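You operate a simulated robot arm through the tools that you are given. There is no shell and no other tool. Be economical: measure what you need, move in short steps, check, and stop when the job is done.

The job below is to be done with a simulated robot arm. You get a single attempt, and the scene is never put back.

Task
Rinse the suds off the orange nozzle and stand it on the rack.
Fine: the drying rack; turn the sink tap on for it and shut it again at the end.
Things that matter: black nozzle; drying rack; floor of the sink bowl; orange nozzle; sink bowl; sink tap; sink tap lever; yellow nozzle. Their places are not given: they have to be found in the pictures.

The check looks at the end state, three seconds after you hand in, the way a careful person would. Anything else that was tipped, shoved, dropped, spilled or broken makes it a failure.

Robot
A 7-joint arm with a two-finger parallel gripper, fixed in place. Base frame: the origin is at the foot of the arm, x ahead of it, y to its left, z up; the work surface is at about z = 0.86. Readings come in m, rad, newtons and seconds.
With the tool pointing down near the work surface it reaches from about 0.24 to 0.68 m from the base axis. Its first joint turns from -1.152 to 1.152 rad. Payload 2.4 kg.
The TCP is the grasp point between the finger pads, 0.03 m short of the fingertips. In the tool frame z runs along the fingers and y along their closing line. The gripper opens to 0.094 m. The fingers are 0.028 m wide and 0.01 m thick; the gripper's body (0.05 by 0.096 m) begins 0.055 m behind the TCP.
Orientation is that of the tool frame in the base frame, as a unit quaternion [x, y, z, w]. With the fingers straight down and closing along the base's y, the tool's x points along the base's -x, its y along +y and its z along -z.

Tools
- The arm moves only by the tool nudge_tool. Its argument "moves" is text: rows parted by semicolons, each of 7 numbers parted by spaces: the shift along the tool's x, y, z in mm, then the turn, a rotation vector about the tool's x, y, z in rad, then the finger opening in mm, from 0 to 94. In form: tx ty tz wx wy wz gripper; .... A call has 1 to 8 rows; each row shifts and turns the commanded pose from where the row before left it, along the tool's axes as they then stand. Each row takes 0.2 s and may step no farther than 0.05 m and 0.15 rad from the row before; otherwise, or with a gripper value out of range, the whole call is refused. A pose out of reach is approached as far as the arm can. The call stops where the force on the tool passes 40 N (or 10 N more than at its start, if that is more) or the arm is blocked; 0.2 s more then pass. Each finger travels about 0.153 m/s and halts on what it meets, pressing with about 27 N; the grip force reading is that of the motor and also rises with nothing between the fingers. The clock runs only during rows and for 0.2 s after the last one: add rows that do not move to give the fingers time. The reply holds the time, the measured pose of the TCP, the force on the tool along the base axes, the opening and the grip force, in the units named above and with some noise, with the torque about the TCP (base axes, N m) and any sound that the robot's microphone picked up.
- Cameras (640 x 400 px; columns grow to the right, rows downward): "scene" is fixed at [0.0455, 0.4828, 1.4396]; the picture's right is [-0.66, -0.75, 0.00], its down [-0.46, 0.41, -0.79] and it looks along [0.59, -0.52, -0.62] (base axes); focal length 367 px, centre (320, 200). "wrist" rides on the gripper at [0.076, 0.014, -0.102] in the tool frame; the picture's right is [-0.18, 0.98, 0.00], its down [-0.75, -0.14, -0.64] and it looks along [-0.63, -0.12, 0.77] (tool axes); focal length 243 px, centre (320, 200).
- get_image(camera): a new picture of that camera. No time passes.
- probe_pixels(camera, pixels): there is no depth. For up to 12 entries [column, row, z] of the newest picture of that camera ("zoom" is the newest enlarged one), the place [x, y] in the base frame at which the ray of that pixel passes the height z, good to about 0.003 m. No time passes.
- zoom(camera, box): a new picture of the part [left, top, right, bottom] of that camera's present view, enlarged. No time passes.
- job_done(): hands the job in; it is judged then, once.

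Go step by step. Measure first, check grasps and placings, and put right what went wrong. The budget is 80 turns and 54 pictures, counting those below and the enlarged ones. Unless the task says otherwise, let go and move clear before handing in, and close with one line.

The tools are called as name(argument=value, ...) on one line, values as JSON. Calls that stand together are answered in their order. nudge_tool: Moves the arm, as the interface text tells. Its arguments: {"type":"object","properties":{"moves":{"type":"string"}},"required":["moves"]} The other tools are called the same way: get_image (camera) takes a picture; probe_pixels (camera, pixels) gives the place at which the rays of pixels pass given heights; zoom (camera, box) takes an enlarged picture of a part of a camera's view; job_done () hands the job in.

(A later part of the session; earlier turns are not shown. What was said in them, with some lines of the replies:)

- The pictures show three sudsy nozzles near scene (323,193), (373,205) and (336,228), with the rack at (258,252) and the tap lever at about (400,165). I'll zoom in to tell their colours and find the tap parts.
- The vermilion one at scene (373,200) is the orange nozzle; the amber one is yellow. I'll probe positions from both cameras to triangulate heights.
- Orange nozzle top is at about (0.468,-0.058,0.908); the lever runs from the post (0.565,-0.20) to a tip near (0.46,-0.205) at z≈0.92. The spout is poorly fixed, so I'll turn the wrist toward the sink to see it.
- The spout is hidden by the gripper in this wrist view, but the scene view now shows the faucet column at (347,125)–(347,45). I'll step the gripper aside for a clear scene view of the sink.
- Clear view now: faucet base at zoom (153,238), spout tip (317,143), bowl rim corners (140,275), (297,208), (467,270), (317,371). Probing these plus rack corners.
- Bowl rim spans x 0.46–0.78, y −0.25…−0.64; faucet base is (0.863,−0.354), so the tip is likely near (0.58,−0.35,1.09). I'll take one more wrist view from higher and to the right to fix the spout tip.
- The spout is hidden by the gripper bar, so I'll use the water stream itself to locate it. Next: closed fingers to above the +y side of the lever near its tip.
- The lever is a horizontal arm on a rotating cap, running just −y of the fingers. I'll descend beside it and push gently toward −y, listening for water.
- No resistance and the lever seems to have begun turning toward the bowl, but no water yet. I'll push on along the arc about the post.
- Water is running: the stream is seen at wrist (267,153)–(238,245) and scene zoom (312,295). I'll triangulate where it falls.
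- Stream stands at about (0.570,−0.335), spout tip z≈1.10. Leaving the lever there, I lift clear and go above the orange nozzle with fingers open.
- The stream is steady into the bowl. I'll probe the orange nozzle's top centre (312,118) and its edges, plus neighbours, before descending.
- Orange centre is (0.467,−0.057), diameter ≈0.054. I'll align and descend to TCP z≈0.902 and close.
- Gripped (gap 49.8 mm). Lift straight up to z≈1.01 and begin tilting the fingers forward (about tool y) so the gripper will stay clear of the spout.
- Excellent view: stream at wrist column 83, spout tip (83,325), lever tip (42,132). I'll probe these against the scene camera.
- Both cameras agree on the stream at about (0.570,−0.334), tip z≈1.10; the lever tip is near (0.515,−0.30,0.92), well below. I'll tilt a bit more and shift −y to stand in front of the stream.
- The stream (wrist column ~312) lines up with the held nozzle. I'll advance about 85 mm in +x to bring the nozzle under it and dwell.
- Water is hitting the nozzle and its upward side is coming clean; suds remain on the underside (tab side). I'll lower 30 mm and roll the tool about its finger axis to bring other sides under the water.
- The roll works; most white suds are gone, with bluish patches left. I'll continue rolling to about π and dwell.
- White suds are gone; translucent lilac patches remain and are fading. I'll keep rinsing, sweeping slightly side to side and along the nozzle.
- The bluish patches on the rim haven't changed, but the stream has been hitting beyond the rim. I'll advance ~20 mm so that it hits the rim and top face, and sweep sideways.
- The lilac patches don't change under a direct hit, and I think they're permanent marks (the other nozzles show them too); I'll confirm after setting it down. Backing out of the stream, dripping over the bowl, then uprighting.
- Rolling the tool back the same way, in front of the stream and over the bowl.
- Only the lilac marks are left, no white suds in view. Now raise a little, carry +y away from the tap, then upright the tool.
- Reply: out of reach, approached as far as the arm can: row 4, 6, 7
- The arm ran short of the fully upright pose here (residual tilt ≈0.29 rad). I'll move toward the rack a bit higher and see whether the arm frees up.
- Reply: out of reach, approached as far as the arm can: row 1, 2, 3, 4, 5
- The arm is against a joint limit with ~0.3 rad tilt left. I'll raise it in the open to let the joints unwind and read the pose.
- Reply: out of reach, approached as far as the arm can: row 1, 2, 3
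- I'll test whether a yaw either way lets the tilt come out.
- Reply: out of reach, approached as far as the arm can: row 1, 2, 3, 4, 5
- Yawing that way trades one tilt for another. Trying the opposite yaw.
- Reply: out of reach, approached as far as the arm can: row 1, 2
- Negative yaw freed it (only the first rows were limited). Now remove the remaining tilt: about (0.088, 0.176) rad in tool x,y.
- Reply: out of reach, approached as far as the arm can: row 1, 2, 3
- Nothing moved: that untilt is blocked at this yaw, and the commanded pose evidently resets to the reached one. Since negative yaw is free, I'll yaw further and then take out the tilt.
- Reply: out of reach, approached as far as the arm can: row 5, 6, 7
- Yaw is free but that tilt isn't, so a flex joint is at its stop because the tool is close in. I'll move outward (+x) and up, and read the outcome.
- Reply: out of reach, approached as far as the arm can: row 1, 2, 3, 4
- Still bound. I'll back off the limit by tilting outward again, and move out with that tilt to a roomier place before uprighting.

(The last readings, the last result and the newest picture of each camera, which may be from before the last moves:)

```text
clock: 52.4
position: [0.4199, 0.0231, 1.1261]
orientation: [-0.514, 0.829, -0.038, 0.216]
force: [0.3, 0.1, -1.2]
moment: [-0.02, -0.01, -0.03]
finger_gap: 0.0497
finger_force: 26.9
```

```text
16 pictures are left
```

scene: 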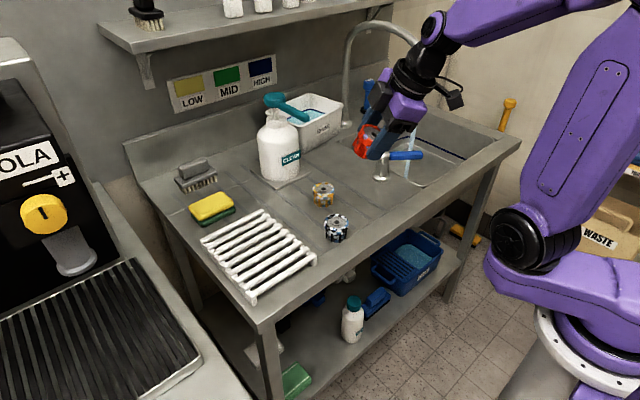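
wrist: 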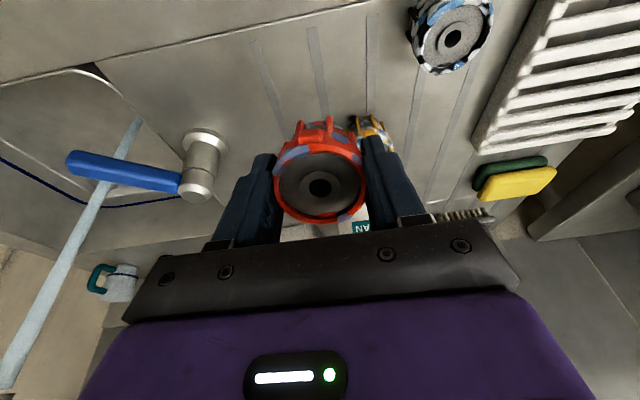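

Free again (all rows reached). I'll carry it over the rack, farther out from the base, and try uprighting there.

nudge_tool(moves="-31 3.7 24 0 0 0 35; -31 3.7 24 0 0 0 35; -31 3.7 24 0 0 0 35; -31 3.7 24 0 0 0 35; -31 3.7 24 0 0 0 35; -31 3.7 24 0 0 0 35; 0 0 0 0 0 0 35")

```text
clock: 54.0
position: [0.524, 0.2054, 1.0386]
orientation: [-0.514, 0.828, -0.03, 0.225]
force: [-0.4, -0.1, -0.1]
moment: [0.04, 0.01, -0.02]
finger_gap: 0.0499
finger_force: 27.1
out of reach, approached as far as the arm can: row 5, 6
```

Nearly all reached. Now upright in place: total (−0.29, 0.355) rad in four rows.

nudge_tool(moves="0 0 0 -0.0725 0.089 0 35; 0 0 0 -0.0725 0.089 0 35; 0 0 0 -0.0725 0.089 0 35; 0 0 0 -0.0725 0.089 0 35; 0 0 0 0 0 0 35")

get_image(camera="scene")

```text
clock: 55.2
position: [0.5158, 0.1898, 1.0253]
orientation: [-0.521, 0.834, -0.007, 0.183]
force: [0.2, 0.7, -0.8]
moment: [0.01, -0.01, 0.0]
finger_gap: 0.0494
finger_force: 27.1
out of reach, approached as far as the arm can: row 1, 2, 3, 4
```

```text
15 pictures are left
```

scene: 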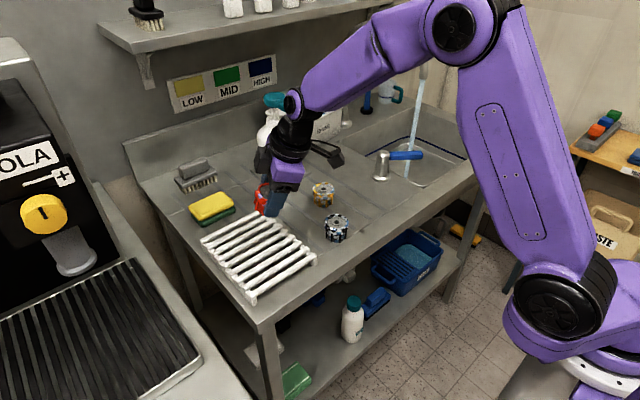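

The shoulder looks turned far left (joint 1 near its stop) with the forearm doubling back; the earlier long roll displaced the redundancy. I'll go back to open space toward −y, then roll the other way to push it back.

nudge_tool(moves="29 -15.2 -19.7 0 0 0 35; 29 -15.2 -19.7 0 0 0 35; 29 -15.2 -19.7 0 0 0 35; 29 -15.2 -19.7 0 0 0 35; 29 -15.2 -19.7 0 0 0 35; 29 -15.2 -19.7 0 0 0 35; 29 -15.2 -19.7 0 0 0 35; 0 0 0 0 0 0 35")

nudge_tool(moves="0 0 0 0 0 0.15 35; 0 0 0 0 0 0.15 35; 0 0 0 0 0 0.15 35; 0 0 0 0 0 0.15 35; 0 0 0 0 0 0.15 35; 0 0 0 0 0 0.15 35; 0 0 0 0 0 0.15 35; 0 0 0 0 0 0.15 35")

get_image(camera="scene")

```text
clock: 57.0
position: [0.4844, -0.0592, 1.1158]
orientation: [-0.522, 0.833, -0.007, 0.183]
force: [-1.0, -0.2, -0.4]
moment: [0.0, 0.04, 0.0]
finger_gap: 0.0498
finger_force: 26.5
```

```text
clock: 58.8
position: [0.4846, -0.0604, 1.1149]
orientation: [0.041, 0.982, 0.098, 0.156]
force: [-0.1, -0.3, -0.6]
moment: [0.01, 0.02, -0.03]
finger_gap: 0.0495
finger_force: 26.7
```

```text
14 pictures are left
```

scene: 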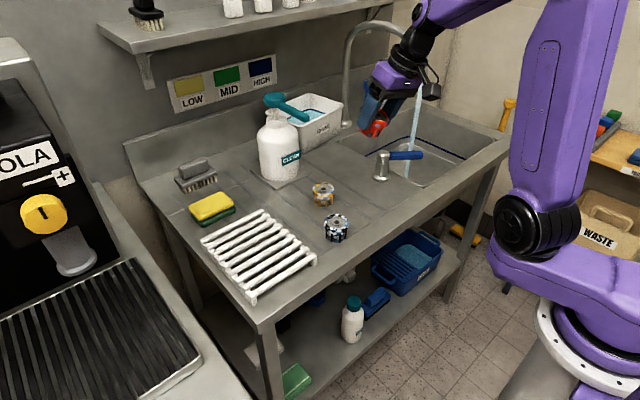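

All reached. Continue rolling + to push the wrist to its other end.

nudge_tool(moves="0 0 0 0 0 0.15 35; 0 0 0 0 0 0.15 35; 0 0 0 0 0 0.15 35; 0 0 0 0 0 0.15 35; 0 0 0 0 0 0.15 35; 0 0 0 0 0 0.15 35; 0 0 0 0 0 0.15 35; 0 0 0 0 0 0.15 35")

nudge_tool(moves="0 0 0 0 0 0.15 35; 0 0 0 0 0 0.15 35; 0 0 0 0 0 0.15 35; 0 0 0 0 0 0.15 35; 0 0 0 0 0 0.15 35; 0 0 0 0 0 0.15 35; 0 0 0 0 0 0.15 35; 0 0 0 0 0 0.15 35")

get_image(camera="scene")

```text
clock: 60.6
position: [0.2975, -0.1223, 1.0572]
orientation: [0.589, 0.787, 0.167, 0.073]
force: [0.5, 0.1, 0.3]
moment: [0.0, -0.03, -0.02]
finger_gap: 0.0495
finger_force: 26.1
out of reach, approached as far as the arm can: row 4, 5, 6, 7, 8
```

```text
clock: 62.4
position: [0.099, -0.1188, 1.029]
orientation: [0.881, 0.427, 0.203, 0.021]
force: [0.5, 0.7, -0.6]
moment: [0.0, -0.01, 0.03]
finger_gap: 0.0496
finger_force: 27.0
out of reach, approached as far as the arm can: row 1, 2, 3, 4, 5, 6, 7, 8
```

```text
13 pictures are left
```

scene: 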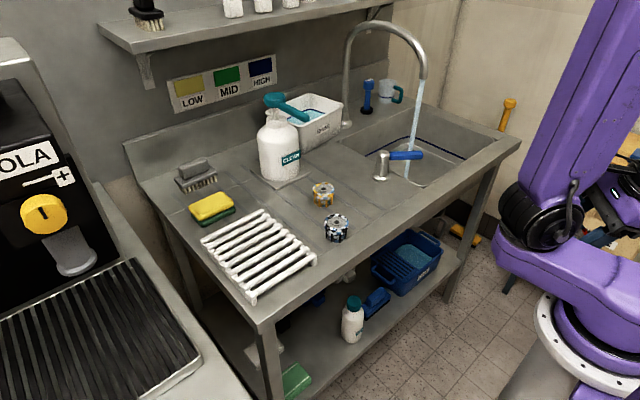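

The roll met the wrist's + stop and dragged the tool inward toward the base (0.10,−0.12). I'll bring it straight back out before anything else.

nudge_tool(moves="30 25 6 0 0 0 35; 30 25 6 0 0 0 35; 30 25 6 0 0 0 35; 30 25 6 0 0 0 35; 30 25 6 0 0 0 35; 30 25 6 0 0 0 35; 30 25 6 0 0 0 35; 30 25 6 0 0 0 35")

```text
clock: 64.2
position: [0.096, -0.1236, 1.0225]
orientation: [0.884, 0.423, 0.2, 0.019]
force: [-0.1, 0.8, -0.4]
moment: [0.02, 0.02, 0.02]
finger_gap: 0.0497
finger_force: 27.0
out of reach, approached as far as the arm can: row 1, 2, 3, 4, 5, 6, 7, 8
```

Not free at this roll; I'll roll negative in place first.

nudge_tool(moves="0 0 0 0 0 -0.15 35; 0 0 0 0 0 -0.15 35; 0 0 0 0 0 -0.15 35; 0 0 0 0 0 -0.15 35; 0 0 0 0 0 -0.15 35; 0 0 0 0 0 -0.15 35; 0 0 0 0 0 -0.15 35; 0 0 0 0 0 -0.15 35")

```text
clock: 66.0
position: [0.0986, -0.1237, 1.0217]
orientation: [0.5, 0.844, 0.156, 0.115]
force: [0.1, 0.1, -0.5]
moment: [-0.01, -0.01, 0.01]
finger_gap: 0.0498
finger_force: 26.6
out of reach, approached as far as the arm can: row 4
```

Rolled free. Now move outward (+x) and up.

nudge_tool(moves="-12.6 37 4.8 0 0 0 35; -12.6 37 4.8 0 0 0 35; -12.6 37 4.8 0 0 0 35; -12.6 37 4.8 0 0 0 35; -12.6 37 4.8 0 0 0 35; -12.6 37 4.8 0 0 0 35; -12.6 37 4.8 0 0 0 35; -12.6 37 4.8 0 0 0 35")

get_image(camera="scene")

```text
clock: 67.8
position: [0.3495, -0.1008, 1.0833]
orientation: [0.5, 0.844, 0.156, 0.115]
force: [-0.1, -0.5, 0.0]
moment: [-0.03, -0.01, -0.04]
finger_gap: 0.0498
finger_force: 26.7
out of reach, approached as far as the arm can: row 7, 8
```

```text
12 pictures are left
```

scene: 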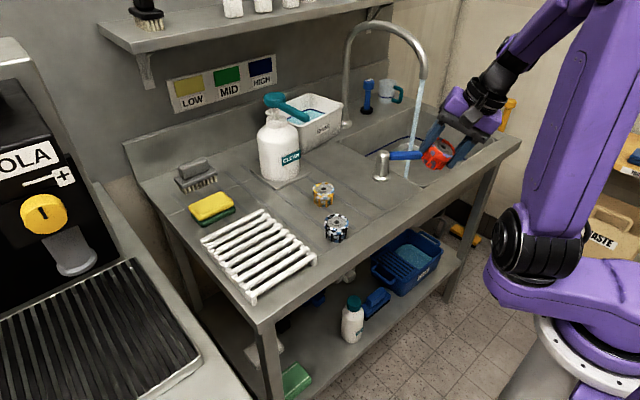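

Back out at (0.35,−0.10). Roll back toward neutral yaw, then try to take out the tilt in the same call sequence.

nudge_tool(moves="0 0 0 0 0 -0.15 35; 0 0 0 0 0 -0.15 35; 0 0 0 0 0 -0.15 35; 0 0 0 0 0 -0.15 35; 0 0 0 0 0 -0.15 35; 0 0 0 0 0 -0.15 35; 0 0 0 0 0 0 35")

nudge_tool(moves="0 0 0 0.053 0.083 0 35; 0 0 0 0.053 0.083 0 35; 0 0 0 0.053 0.083 0 35; 0 0 0 0.053 0.083 0 35; 0 0 0 0 0 0 35")

```text
clock: 69.4
position: [0.3489, -0.1006, 1.0825]
orientation: [0.082, 0.978, 0.09, 0.171]
force: [0.2, 0.7, 0.2]
moment: [-0.01, 0.02, 0.0]
finger_gap: 0.0498
finger_force: 27.1
```

```text
clock: 70.6
position: [0.3485, -0.0992, 1.0821]
orientation: [0.085, 0.989, 0.055, 0.107]
force: [0.6, 0.3, -1.2]
moment: [-0.04, 0.0, 0.0]
finger_gap: 0.0496
finger_force: 27.0
out of reach, approached as far as the arm can: row 3, 4
```

Tilt is now down to ~0.24. Move out and slightly down, then try uprighting again.

nudge_tool(moves="-29 3 23 0 0 0 35; -29 3 23 0 0 0 35; -29 3 20 0 0 0 35; 0 0 0 0.042 0.067 0 35; 0 0 0 0.042 0.067 0 35; 0 0 0 0.042 0.067 0 35; 0 0 0 0 0 0 35")

```text
clock: 72.2
position: [0.4477, -0.1013, 1.0361]
orientation: [0.085, 0.989, 0.056, 0.107]
force: [-0.3, -0.1, -0.4]
moment: [-0.02, 0.01, 0.02]
finger_gap: 0.05
finger_force: 26.7
out of reach, approached as far as the arm can: row 4, 5, 6
```

Outward is fine but the uprighting is refused in 0.08 rad steps. I'll try very small steps in the tilt, with slight −y motion.

nudge_tool(moves="0 -20 0 0.01 0.017 0 35; 0 -20 0 0.01 0.017 0 35; 0 -20 0 0.01 0.017 0 35; 0 -20 0 0.01 0.017 0 35; 0 -20 0 0.01 0.017 0 35; 0 -20 0 0.01 0.017 0 35; 0 -20 0 0.01 0.017 0 35; 0 -20 0 0.01 0.017 0 35")

get_image(camera="scene")

```text
clock: 74.0
position: [0.4365, -0.1504, 1.0297]
orientation: [0.084, 0.991, 0.054, 0.092]
force: [0.2, -0.3, -0.2]
moment: [0.02, 0.02, -0.03]
finger_gap: 0.0498
finger_force: 26.9
out of reach, approached as far as the arm can: row 2, 3, 4, 5, 6, 7, 8
```

```text
11 pictures are left
```

scene: 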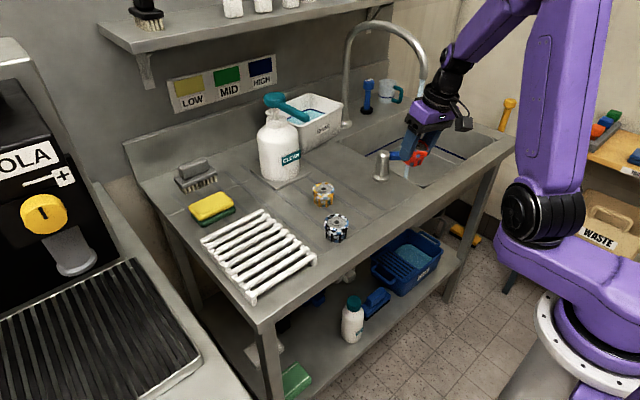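

Still bound. I'll separate the components: first try the tilt about tool y alone, then about tool x alone.

nudge_tool(moves="0 0 0 0 0.05 0 35; 0 0 0 0 0.05 0 35; 0 0 0 0 0 0 35")

nudge_tool(moves="0 0 0 0.05 0 0 35; 0 0 0 0.05 0 0 35; 0 0 0 0 0 0 35")

nudge_tool(moves="0 20 0 0 0 0 35; 0 20 0 0 0 0 35; 0 0 0 0 0 0 35")

```text
clock: 74.8
position: [0.4361, -0.1521, 1.0289]
orientation: [0.085, 0.991, 0.053, 0.092]
force: [-0.1, -0.4, -0.3]
moment: [0.0, 0.0, 0.0]
finger_gap: 0.0498
finger_force: 26.2
out of reach, approached as far as the arm can: row 1
```

```text
clock: 75.6
position: [0.4368, -0.1521, 1.0303]
orientation: [0.085, 0.991, 0.053, 0.092]
force: [0.5, 0.5, -0.3]
moment: [0.0, 0.04, 0.02]
finger_gap: 0.0498
finger_force: 27.2
out of reach, approached as far as the arm can: row 1
```

```text
clock: 76.4
position: [0.4371, -0.1503, 1.0287]
orientation: [0.084, 0.991, 0.053, 0.092]
force: [-0.2, -0.9, -0.5]
moment: [-0.04, -0.01, 0.0]
finger_gap: 0.0499
finger_force: 26.0
out of reach, approached as far as the arm can: row 1, 2
```

The pattern fits: near the 60° tilt the hand lines up with the forearm, so two wrist joints shared the roll unevenly and the last joint is now near its + stop. I'll tilt out to ~60° again, roll + (forcing the other joint to do it), then roll back.

nudge_tool(moves="0 0 0 0.02 -0.147 0 35; 0 0 0 0.02 -0.147 0 35; 0 0 0 0.02 -0.147 0 35; 0 0 0 0.02 -0.147 0 35; 0 0 0 0.02 -0.147 0 35; 0 0 0 0.02 -0.147 0 35; 0 0 0 0 0 0 35")

nudge_tool(moves="0 0 0 0 0 0.15 35; 0 0 0 0 0 0.15 35; 0 0 0 0 0 0.15 35; 0 0 0 0 0 0.15 35; 0 0 0 0 0 0 35")

```text
clock: 78.0
position: [0.4365, -0.1521, 1.0283]
orientation: [0.096, 0.858, -0.071, 0.499]
force: [-0.7, -0.7, -0.3]
moment: [-0.02, -0.02, -0.01]
finger_gap: 0.0498
finger_force: 27.2
```

```text
clock: 79.2
position: [0.4368, -0.1508, 1.0297]
orientation: [0.346, 0.791, 0.081, 0.497]
force: [-1.0, 0.5, -0.9]
moment: [0.03, 0.03, -0.01]
finger_gap: 0.0498
finger_force: 26.9
```

All reached without limits. Continue rolling + and watch for where it binds.

nudge_tool(moves="0 0 0 0 0 0.15 35; 0 0 0 0 0 0.15 35; 0 0 0 0 0 0.15 35; 0 0 0 0 0 0.15 35; 0 0 0 0 0 0.15 35; 0 0 0 0 0 0.15 35; 0 0 0 0 0 0.15 35; 0 0 0 0 0 0 35")

get_image(camera="scene")

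```text
clock: 81.0
position: [0.4365, -0.1516, 1.0288]
orientation: [0.695, 0.512, 0.319, 0.39]
force: [0.8, 0.0, -0.3]
moment: [0.02, 0.02, -0.03]
finger_gap: 0.0495
finger_force: 26.8
```

```text
10 pictures are left
```

scene: 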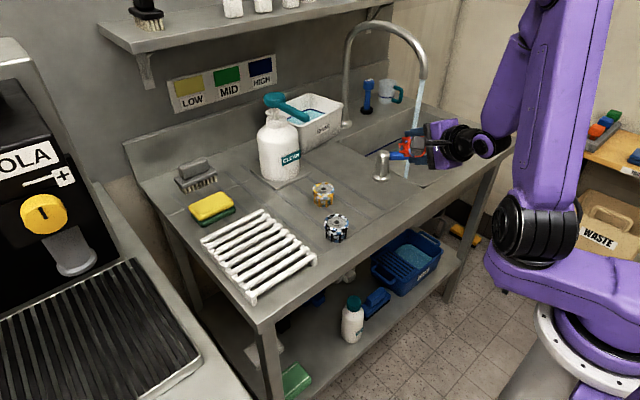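

Still free at +1.65 rad. Rolling another ~1 rad, then all the way back.

nudge_tool(moves="0 0 0 0 0 0.15 35; 0 0 0 0 0 0.15 35; 0 0 0 0 0 0.15 35; 0 0 0 0 0 0.15 35; 0 0 0 0 0 0.15 35; 0 0 0 0 0 0.15 35; 0 0 0 0 0 0.15 35; 0 0 0 0 0 0 35")

```text
clock: 82.8
position: [0.4358, -0.1512, 1.0299]
orientation: [0.859, 0.095, 0.472, 0.177]
force: [-0.1, -1.8, -0.5]
moment: [0.03, 0.03, 0.01]
finger_gap: 0.0497
finger_force: 27.3
```

Free all the way, so now roll back the same amount.

nudge_tool(moves="0 0 0 0 0 -0.15 35; 0 0 0 0 0 -0.15 35; 0 0 0 0 0 -0.15 35; 0 0 0 0 0 -0.15 35; 0 0 0 0 0 -0.15 35; 0 0 0 0 0 -0.15 35; 0 0 0 0 0 -0.15 35; 0 0 0 0 0 -0.15 35")

nudge_tool(moves="0 0 0 0 0 -0.15 35; 0 0 0 0 0 -0.15 35; 0 0 0 0 0 -0.15 35; 0 0 0 0 0 -0.15 35; 0 0 0 0 0 -0.15 35; 0 0 0 0 0 -0.15 35; 0 0 0 0 0 -0.15 35; 0 0 0 0 0 -0.15 35")

nudge_tool(moves="0 0 0 0 0 -0.15 35; 0 0 0 0 0 -0.15 35; 0 0 0 0 0 0 35")

```text
clock: 84.6
position: [0.4358, -0.1516, 1.0294]
orientation: [0.654, 0.564, 0.289, 0.413]
force: [1.0, -0.5, -0.4]
moment: [0.01, 0.01, -0.02]
finger_gap: 0.0499
finger_force: 26.8
```

```text
clock: 86.4
position: [0.4369, -0.1514, 1.0306]
orientation: [0.222, 0.835, 0.005, 0.503]
force: [-0.2, 0.2, -0.5]
moment: [0.0, 0.01, -0.03]
finger_gap: 0.0496
finger_force: 26.9
```

```text
clock: 87.2
position: [0.4367, -0.1511, 1.0286]
orientation: [0.095, 0.858, -0.071, 0.499]
force: [-0.7, 1.1, -0.1]
moment: [-0.01, -0.02, 0.01]
finger_gap: 0.0498
finger_force: 27.1
```

Back at the start of the roll with no binding. Now upright: 1.06 rad about tool y in eight rows.

nudge_tool(moves="0 0 0 -0.004 0.1325 0 35; 0 0 0 -0.004 0.1325 0 35; 0 0 0 -0.004 0.1325 0 35; 0 0 0 -0.004 0.1325 0 35; 0 0 0 -0.004 0.1325 0 35; 0 0 0 -0.004 0.1325 0 35; 0 0 0 -0.004 0.1325 0 35; 0 0 0 -0.004 0.1325 0 35")

```text
clock: 89.0
position: [0.4357, -0.149, 1.029]
orientation: [0.101, 0.983, -0.004, 0.152]
force: [0.7, -0.3, -0.8]
moment: [-0.01, -0.01, 0.0]
finger_gap: 0.05
finger_force: 26.7
out of reach, approached as far as the arm can: row 4, 5, 7, 8
```

Tilt still sticks at 0.3 rad. The shoulder cap in the pictures shows joint 1 sitting too far left for this bearing, with joint 3 offset against it. Moving to a large left bearing should clamp joint 1 and push joint 3 back, so I'll tilt out a bit, yaw −0.6, and start going there, high.

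nudge_tool(moves="0 0 0 0 -0.1 0 35; 0 0 0 0 -0.1 0 35; 0 0 0 0 0 -0.15 35; 0 0 0 0 0 -0.15 35; 0 0 0 0 0 -0.15 35; 0 0 0 0 0 -0.15 35; -14.6 36 -14 0 0 0 35; -14.6 36 -14 0 0 0 35")

nudge_tool(moves="-14.6 36 -14 0 0 0 35; -14.6 36 -14 0 0 0 35; -14.6 36 -14 0 0 0 35; -14.6 36 -14 0 0 0 35; -14.6 36 -14 0 0 0 35; -14.6 36 -14 0 0 0 35; 0 0 0 0 0 0 35")

```text
clock: 90.8
position: [0.4235, -0.069, 1.0479]
orientation: [-0.189, 0.949, -0.087, 0.235]
force: [-0.5, -0.1, -1.5]
moment: [-0.01, -0.01, -0.02]
finger_gap: 0.0497
finger_force: 26.2
```

```text
clock: 92.4
position: [0.3619, 0.0716, 1.0397]
orientation: [-0.192, 0.948, -0.078, 0.243]
force: [0.1, 0.3, 0.2]
moment: [0.03, 0.02, 0.01]
finger_gap: 0.0497
finger_force: 27.4
out of reach, approached as far as the arm can: row 3, 4, 5, 6
```

Close in, the fold is the limit; farther out worked better before. Going out to x≈0.52 first, then left.

nudge_tool(moves="-36 -15 13 0 0 0 35; -36 -15 13 0 0 0 35; -36 -15 13 0 0 0 35; -36 -15 13 0 0 0 35; -19 37 -6.6 0 0 0 35; -19 37 -6.6 0 0 0 35; -19 37 -6.6 0 0 0 35; -19 37 -6.6 0 0 0 35")

nudge_tool(moves="-19 37 -6.6 0 0 0 35; -19 37 -6.6 0 0 0 35; -19 37 -6.6 0 0 0 35; 0 0 0 0 0 0 35")

get_image(camera="scene")

```text
clock: 94.2
position: [0.4434, 0.1159, 1.0091]
orientation: [-0.239, 0.931, -0.104, 0.254]
force: [-1.0, -1.6, -1.0]
moment: [0.13, -0.05, -0.05]
finger_gap: 0.0498
finger_force: 27.4
out of reach, approached as far as the arm can: row 1, 2, 3, 4, 5, 6, 7, 8
```

```text
clock: 95.2
position: [0.4421, 0.2423, 1.0213]
orientation: [-0.189, 0.949, -0.088, 0.235]
force: [0.1, 1.0, -0.7]
moment: [-0.01, 0.03, 0.03]
finger_gap: 0.0499
finger_force: 26.8
```

```text
9 pictures are left
```

scene: 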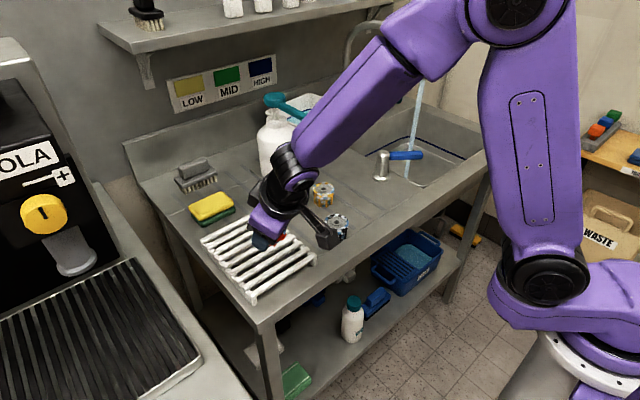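

The arm has suddenly unfolded into a good posture (forearm descending steeply, all rows reached) at (0.442,0.242,1.02) over the rack side. Now upright it: (−0.267, 0.431) rad.

nudge_tool(moves="0 0 0 -0.067 0.108 0 35; 0 0 0 -0.067 0.108 0 35; 0 0 0 -0.067 0.108 0 35; 0 0 0 -0.066 0.107 0 35; 0 0 0 0 0 0 35")

```text
clock: 96.4
position: [0.4422, 0.2418, 1.0203]
orientation: [-0.196, 0.981, 0.001, -0.001]
force: [0.6, -0.5, -1.0]
moment: [0.03, 0.03, 0.01]
finger_gap: 0.0496
finger_force: 26.8
```

Vertical at last. Check the nozzle in the grip and the rack geometry from the wrist.

get_image(camera="wrist")

```text
8 pictures are left
```

wrist: 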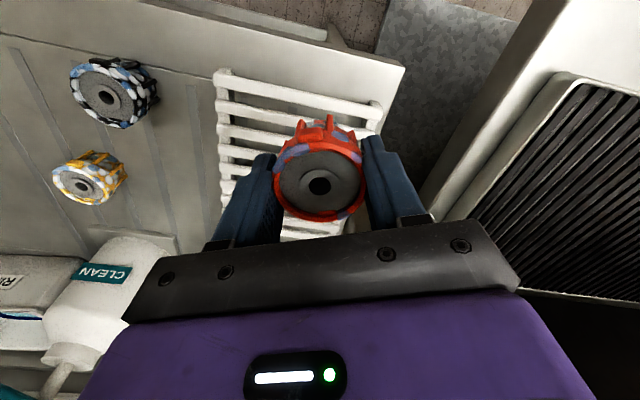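

Grip and neighbours look fine, and the rack's top matches z≈0.89 in both cameras. Move over the rack's middle (0.53,0.23) and descend part way.

nudge_tool(moves="-38 -22.5 0 0 0 0 35; -38 -22.5 0 0 0 0 35; 0 0 30 0 0 0 35; 0 0 30 0 0 0 35; 0 0 10 0 0 0 35; 0 0 0 0 0 0 35")

zoom(camera="scene", box=[180, 160, 340, 310])

```text
clock: 97.8
position: [0.5307, 0.2295, 0.9515]
orientation: [-0.195, 0.981, 0.001, 0.0]
force: [0.4, -0.1, -0.7]
moment: [-0.04, -0.01, 0.0]
finger_gap: 0.0498
finger_force: 27.6
```

```text
2.67 times, centred on (260, 235) of scene
```

zoom: 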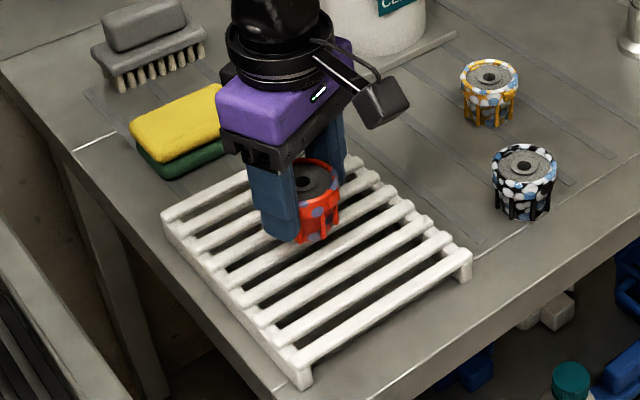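

Upright and above the slats. Descend in small steps until contact.

nudge_tool(moves="0 0 5 0 0 0 35; 0 0 4 0 0 0 35; 0 0 3 0 0 0 35; 0 0 3 0 0 0 35; 0 0 3 0 0 0 35; 0 0 0 0 0 0 35")

```text
clock: 99.2
position: [0.5293, 0.2299, 0.934]
orientation: [-0.197, 0.98, 0.002, 0.003]
force: [-2.4, 3.2, 25.5]
moment: [0.03, -0.02, -0.02]
finger_gap: 0.0501
finger_force: 26.7
```

Contact at z≈0.934 (25 N up). Ease up 1.5 mm, then open and look.

nudge_tool(moves="0 0 -1.5 0 0 0 35; 0 0 0 0 0 0 52; 0 0 0 0 0 0 70; 0 0 0 0 0 0 94; 0 0 0 0 0 0 94; 0 0 -30 0 0 0 94; 0 0 -45 0 0 0 94; 0 0 0 0 0 0 94")

zoom(camera="wrist", box=[200, 40, 440, 240])

zoom(camera="scene", box=[230, 180, 350, 260])

```text
clock: 101.0
position: [0.5314, 0.2305, 1.0099]
orientation: [-0.195, 0.981, 0.002, -0.001]
force: [0.2, -0.8, -0.9]
moment: [0.02, 0.03, -0.01]
finger_gap: 0.094
finger_force: 0.0
```

```text
2.00 times, centred on (320, 140) of wrist
```

zoom: 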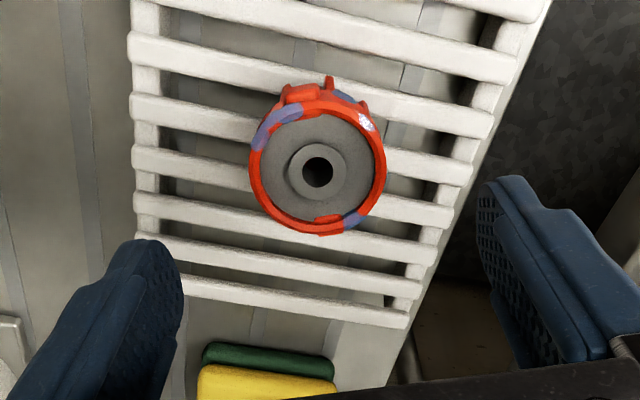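

```text
5.00 times, centred on (290, 220) of scene
```

zoom: 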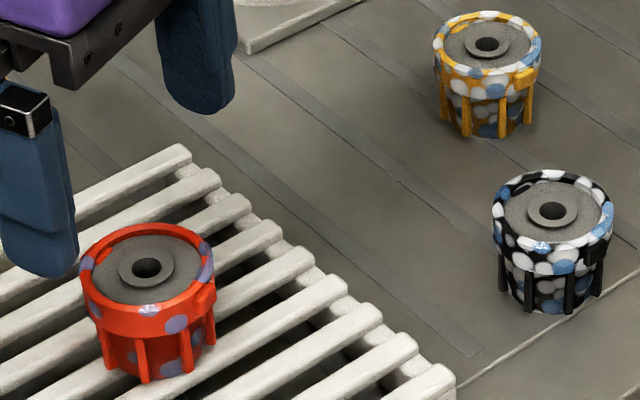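

All white suds are gone all the way round; the sparse lilac spots were the same colour at the start and never changed, so they are marks. The nozzle stands upright on the slats. Now shut the tap: lift, square the yaw, close fingers, and travel toward the tap.

nudge_tool(moves="0 0 -40 0 0 0 94; 0 0 0 0 0 0.13 60; 0 0 0 0 0 0.13 30; 0 0 0 0 0 0.13 0; 3.4 -47 0 0 0 0 0; 3.4 -47 0 0 0 0 0; 3.4 -47 0 0 0 0 0; 3.4 -47 0 0 0 0 0")

nudge_tool(moves="3.4 -47 0 0 0 0 0; 3.4 -47 0 0 0 0 0; 3.4 -47 0 0 0 0 0; 3.4 -47 0 0 0 0 0; 0 0 0 0 0 0 0")

```text
clock: 102.8
position: [0.5162, 0.041, 1.0473]
orientation: [-0.002, 1.0, 0.001, 0.0]
force: [0.7, 0.6, 0.0]
moment: [0.0, 0.01, -0.03]
finger_gap: 0.0
finger_force: 27.3
```

```text
clock: 104.0
position: [0.5045, -0.1473, 1.0468]
orientation: [-0.001, 1.0, 0.001, 0.0]
force: [0.2, -0.3, 0.1]
moment: [-0.01, 0.0, 0.0]
finger_gap: 0.0
finger_force: 27.2
```

Moving freely. A wrist picture to fix the lever's present line.

get_image(camera="wrist")

```text
4 pictures are left
```

wrist: 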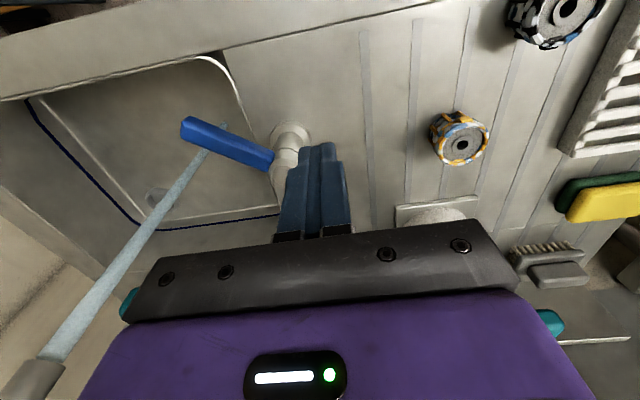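

probe_pixels(camera="wrist", pixels=[[188, 128, 0.925], [183, 140, 0.91], [272, 160, 0.925], [195, 121, 0.925], [266, 170, 0.915], [285, 178, 0.93], [55, 362, 1.1], [230, 147, 0.92]])

```text
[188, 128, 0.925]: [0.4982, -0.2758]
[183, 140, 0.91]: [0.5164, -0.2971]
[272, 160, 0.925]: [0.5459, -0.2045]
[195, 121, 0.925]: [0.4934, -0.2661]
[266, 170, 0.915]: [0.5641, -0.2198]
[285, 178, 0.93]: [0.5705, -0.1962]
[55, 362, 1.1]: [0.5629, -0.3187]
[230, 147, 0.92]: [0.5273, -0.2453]
```

The lever runs from the post (0.567,−0.198) to its tip at about (0.50,−0.28). I must push it from its +x/−y side, near the spout, so I'll yaw +0.6 and lean the hand back 0.5 rad, then move over that side.

nudge_tool(moves="0 0 0 0 0 0.15 0; 0 0 0 0 0 0.15 0; 0 0 0 0 0 0.15 0; 0 0 0 0 0 0.15 0; 0 0 0 0 -0.125 0 0; 0 0 0 0 -0.125 0 0; 0 0 0 0 -0.125 0 0; 0 0 0 0 -0.125 0 0")

nudge_tool(moves="-31.6 -16.8 17.2 0 0 0 0; -31.6 -16.8 17.2 0 0 0 0; -31.6 -16.8 17.2 0 0 0 0; 0 0 0 0 0 0 0")

get_image(camera="wrist")

```text
clock: 105.8
position: [0.5053, -0.1453, 1.0481]
orientation: [0.284, 0.926, -0.072, 0.237]
force: [-0.4, -0.3, 1.1]
moment: [0.01, -0.01, -0.01]
finger_gap: 0.0
finger_force: 27.4
```

```text
clock: 106.8
position: [0.5654, -0.2489, 1.0477]
orientation: [0.285, 0.926, -0.072, 0.236]
force: [0.4, -0.2, -0.3]
moment: [-0.02, 0.0, -0.02]
finger_gap: 0.0001
finger_force: 27.6
```

```text
3 pictures are left
```

wrist: 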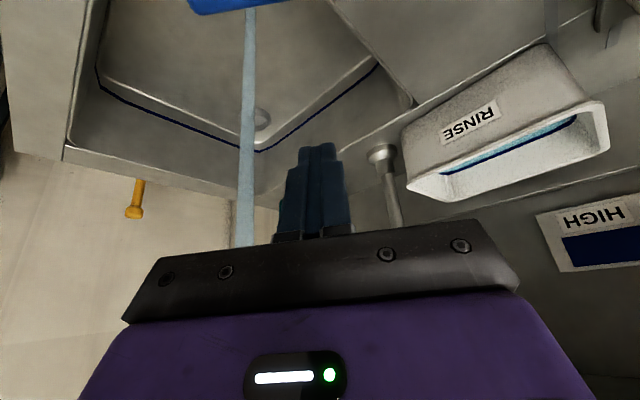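

Fingers are clear of lever and stream on the correct side. Descend 110 mm and push toward (−x,+y).

nudge_tool(moves="17.6 0 32.2 0 0 0 0; 17.6 0 32.2 0 0 0 0; 17.6 0 32.2 0 0 0 0; 0 0 0 0 0 0 0")

nudge_tool(moves="10.2 -0.7 -5.6 0 0 0 0; 10.2 -0.7 -5.6 0 0 0 0; 10.2 -0.7 -5.6 0 0 0 0; 10.2 -0.7 -5.6 0 0 0 0; 10.2 -0.7 -5.6 0 0 0 0; 0 0 0 0 0 0 0")

zoom(camera="scene", box=[340, 40, 500, 220])

```text
clock: 107.8
position: [0.5649, -0.2491, 0.9376]
orientation: [0.284, 0.926, -0.072, 0.236]
force: [0.5, -0.2, 0.4]
moment: [0.0, 0.0, 0.0]
finger_gap: 0.0
finger_force: 27.3
```

```text
clock: 109.2
position: [0.5167, -0.2249, 0.9417]
orientation: [0.288, 0.923, -0.075, 0.243]
force: [12.7, -34.4, 10.1]
moment: [0.06, -0.04, -0.09]
finger_gap: 0.0
finger_force: 26.5
```

```text
2.22 times, centred on (420, 130) of scene
```

zoom: 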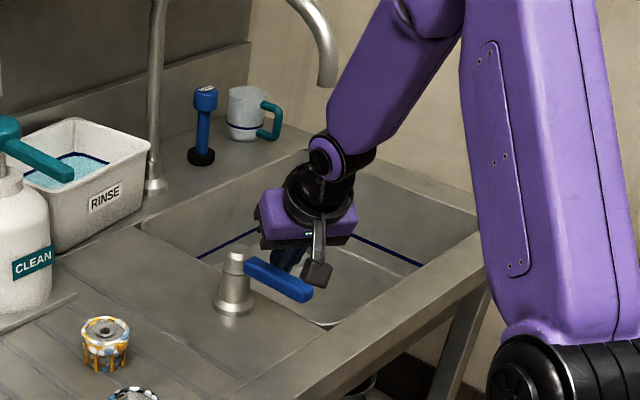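

Water has stopped and the lever is at its original stop (34 N). Back off, lift, and withdraw.

nudge_tool(moves="-10.2 0.7 5.6 0 0 0 0; -6 0.4 3.3 0 0 0 0; -17.6 0 -32.2 0 0 0 0; -17.6 0 -32.2 0 0 0 0; -17.6 0 -32.2 0 0 0 0; 31.6 16.8 -17.2 0 0 0 0; 31.6 16.8 -17.2 0 0 0 0; 31.6 16.8 -17.2 0 0 0 0")

get_image(camera="scene")

```text
clock: 111.0
position: [0.4702, -0.1258, 1.0485]
orientation: [0.285, 0.926, -0.072, 0.236]
force: [0.8, 0.6, -0.1]
moment: [-0.06, 0.02, 0.0]
finger_gap: 0.0
finger_force: 26.6
```

```text
1 pictures are left
```

scene: 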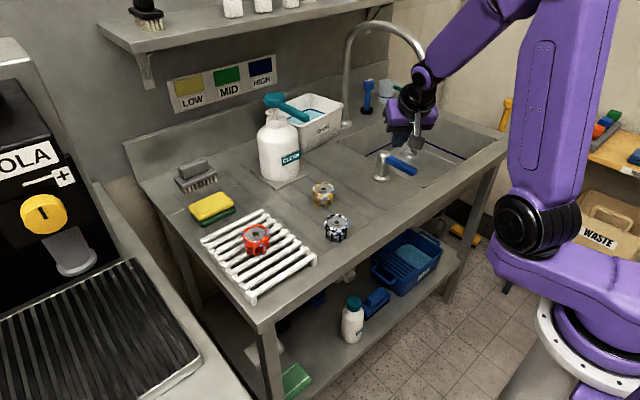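

The picture shows the orange nozzle upright on the rack at (257,240), no stream under the spout, the lever back in place, the other nozzles undisturbed and the arm clear. I'm handing in.

job_done()

```text
The job is handed in.
```

The orange nozzle is rinsed and standing upright on the drying rack, and the tap is off. A few lilac spots stayed on it through about 8 s of direct water; I took them for permanent marks, not suds.
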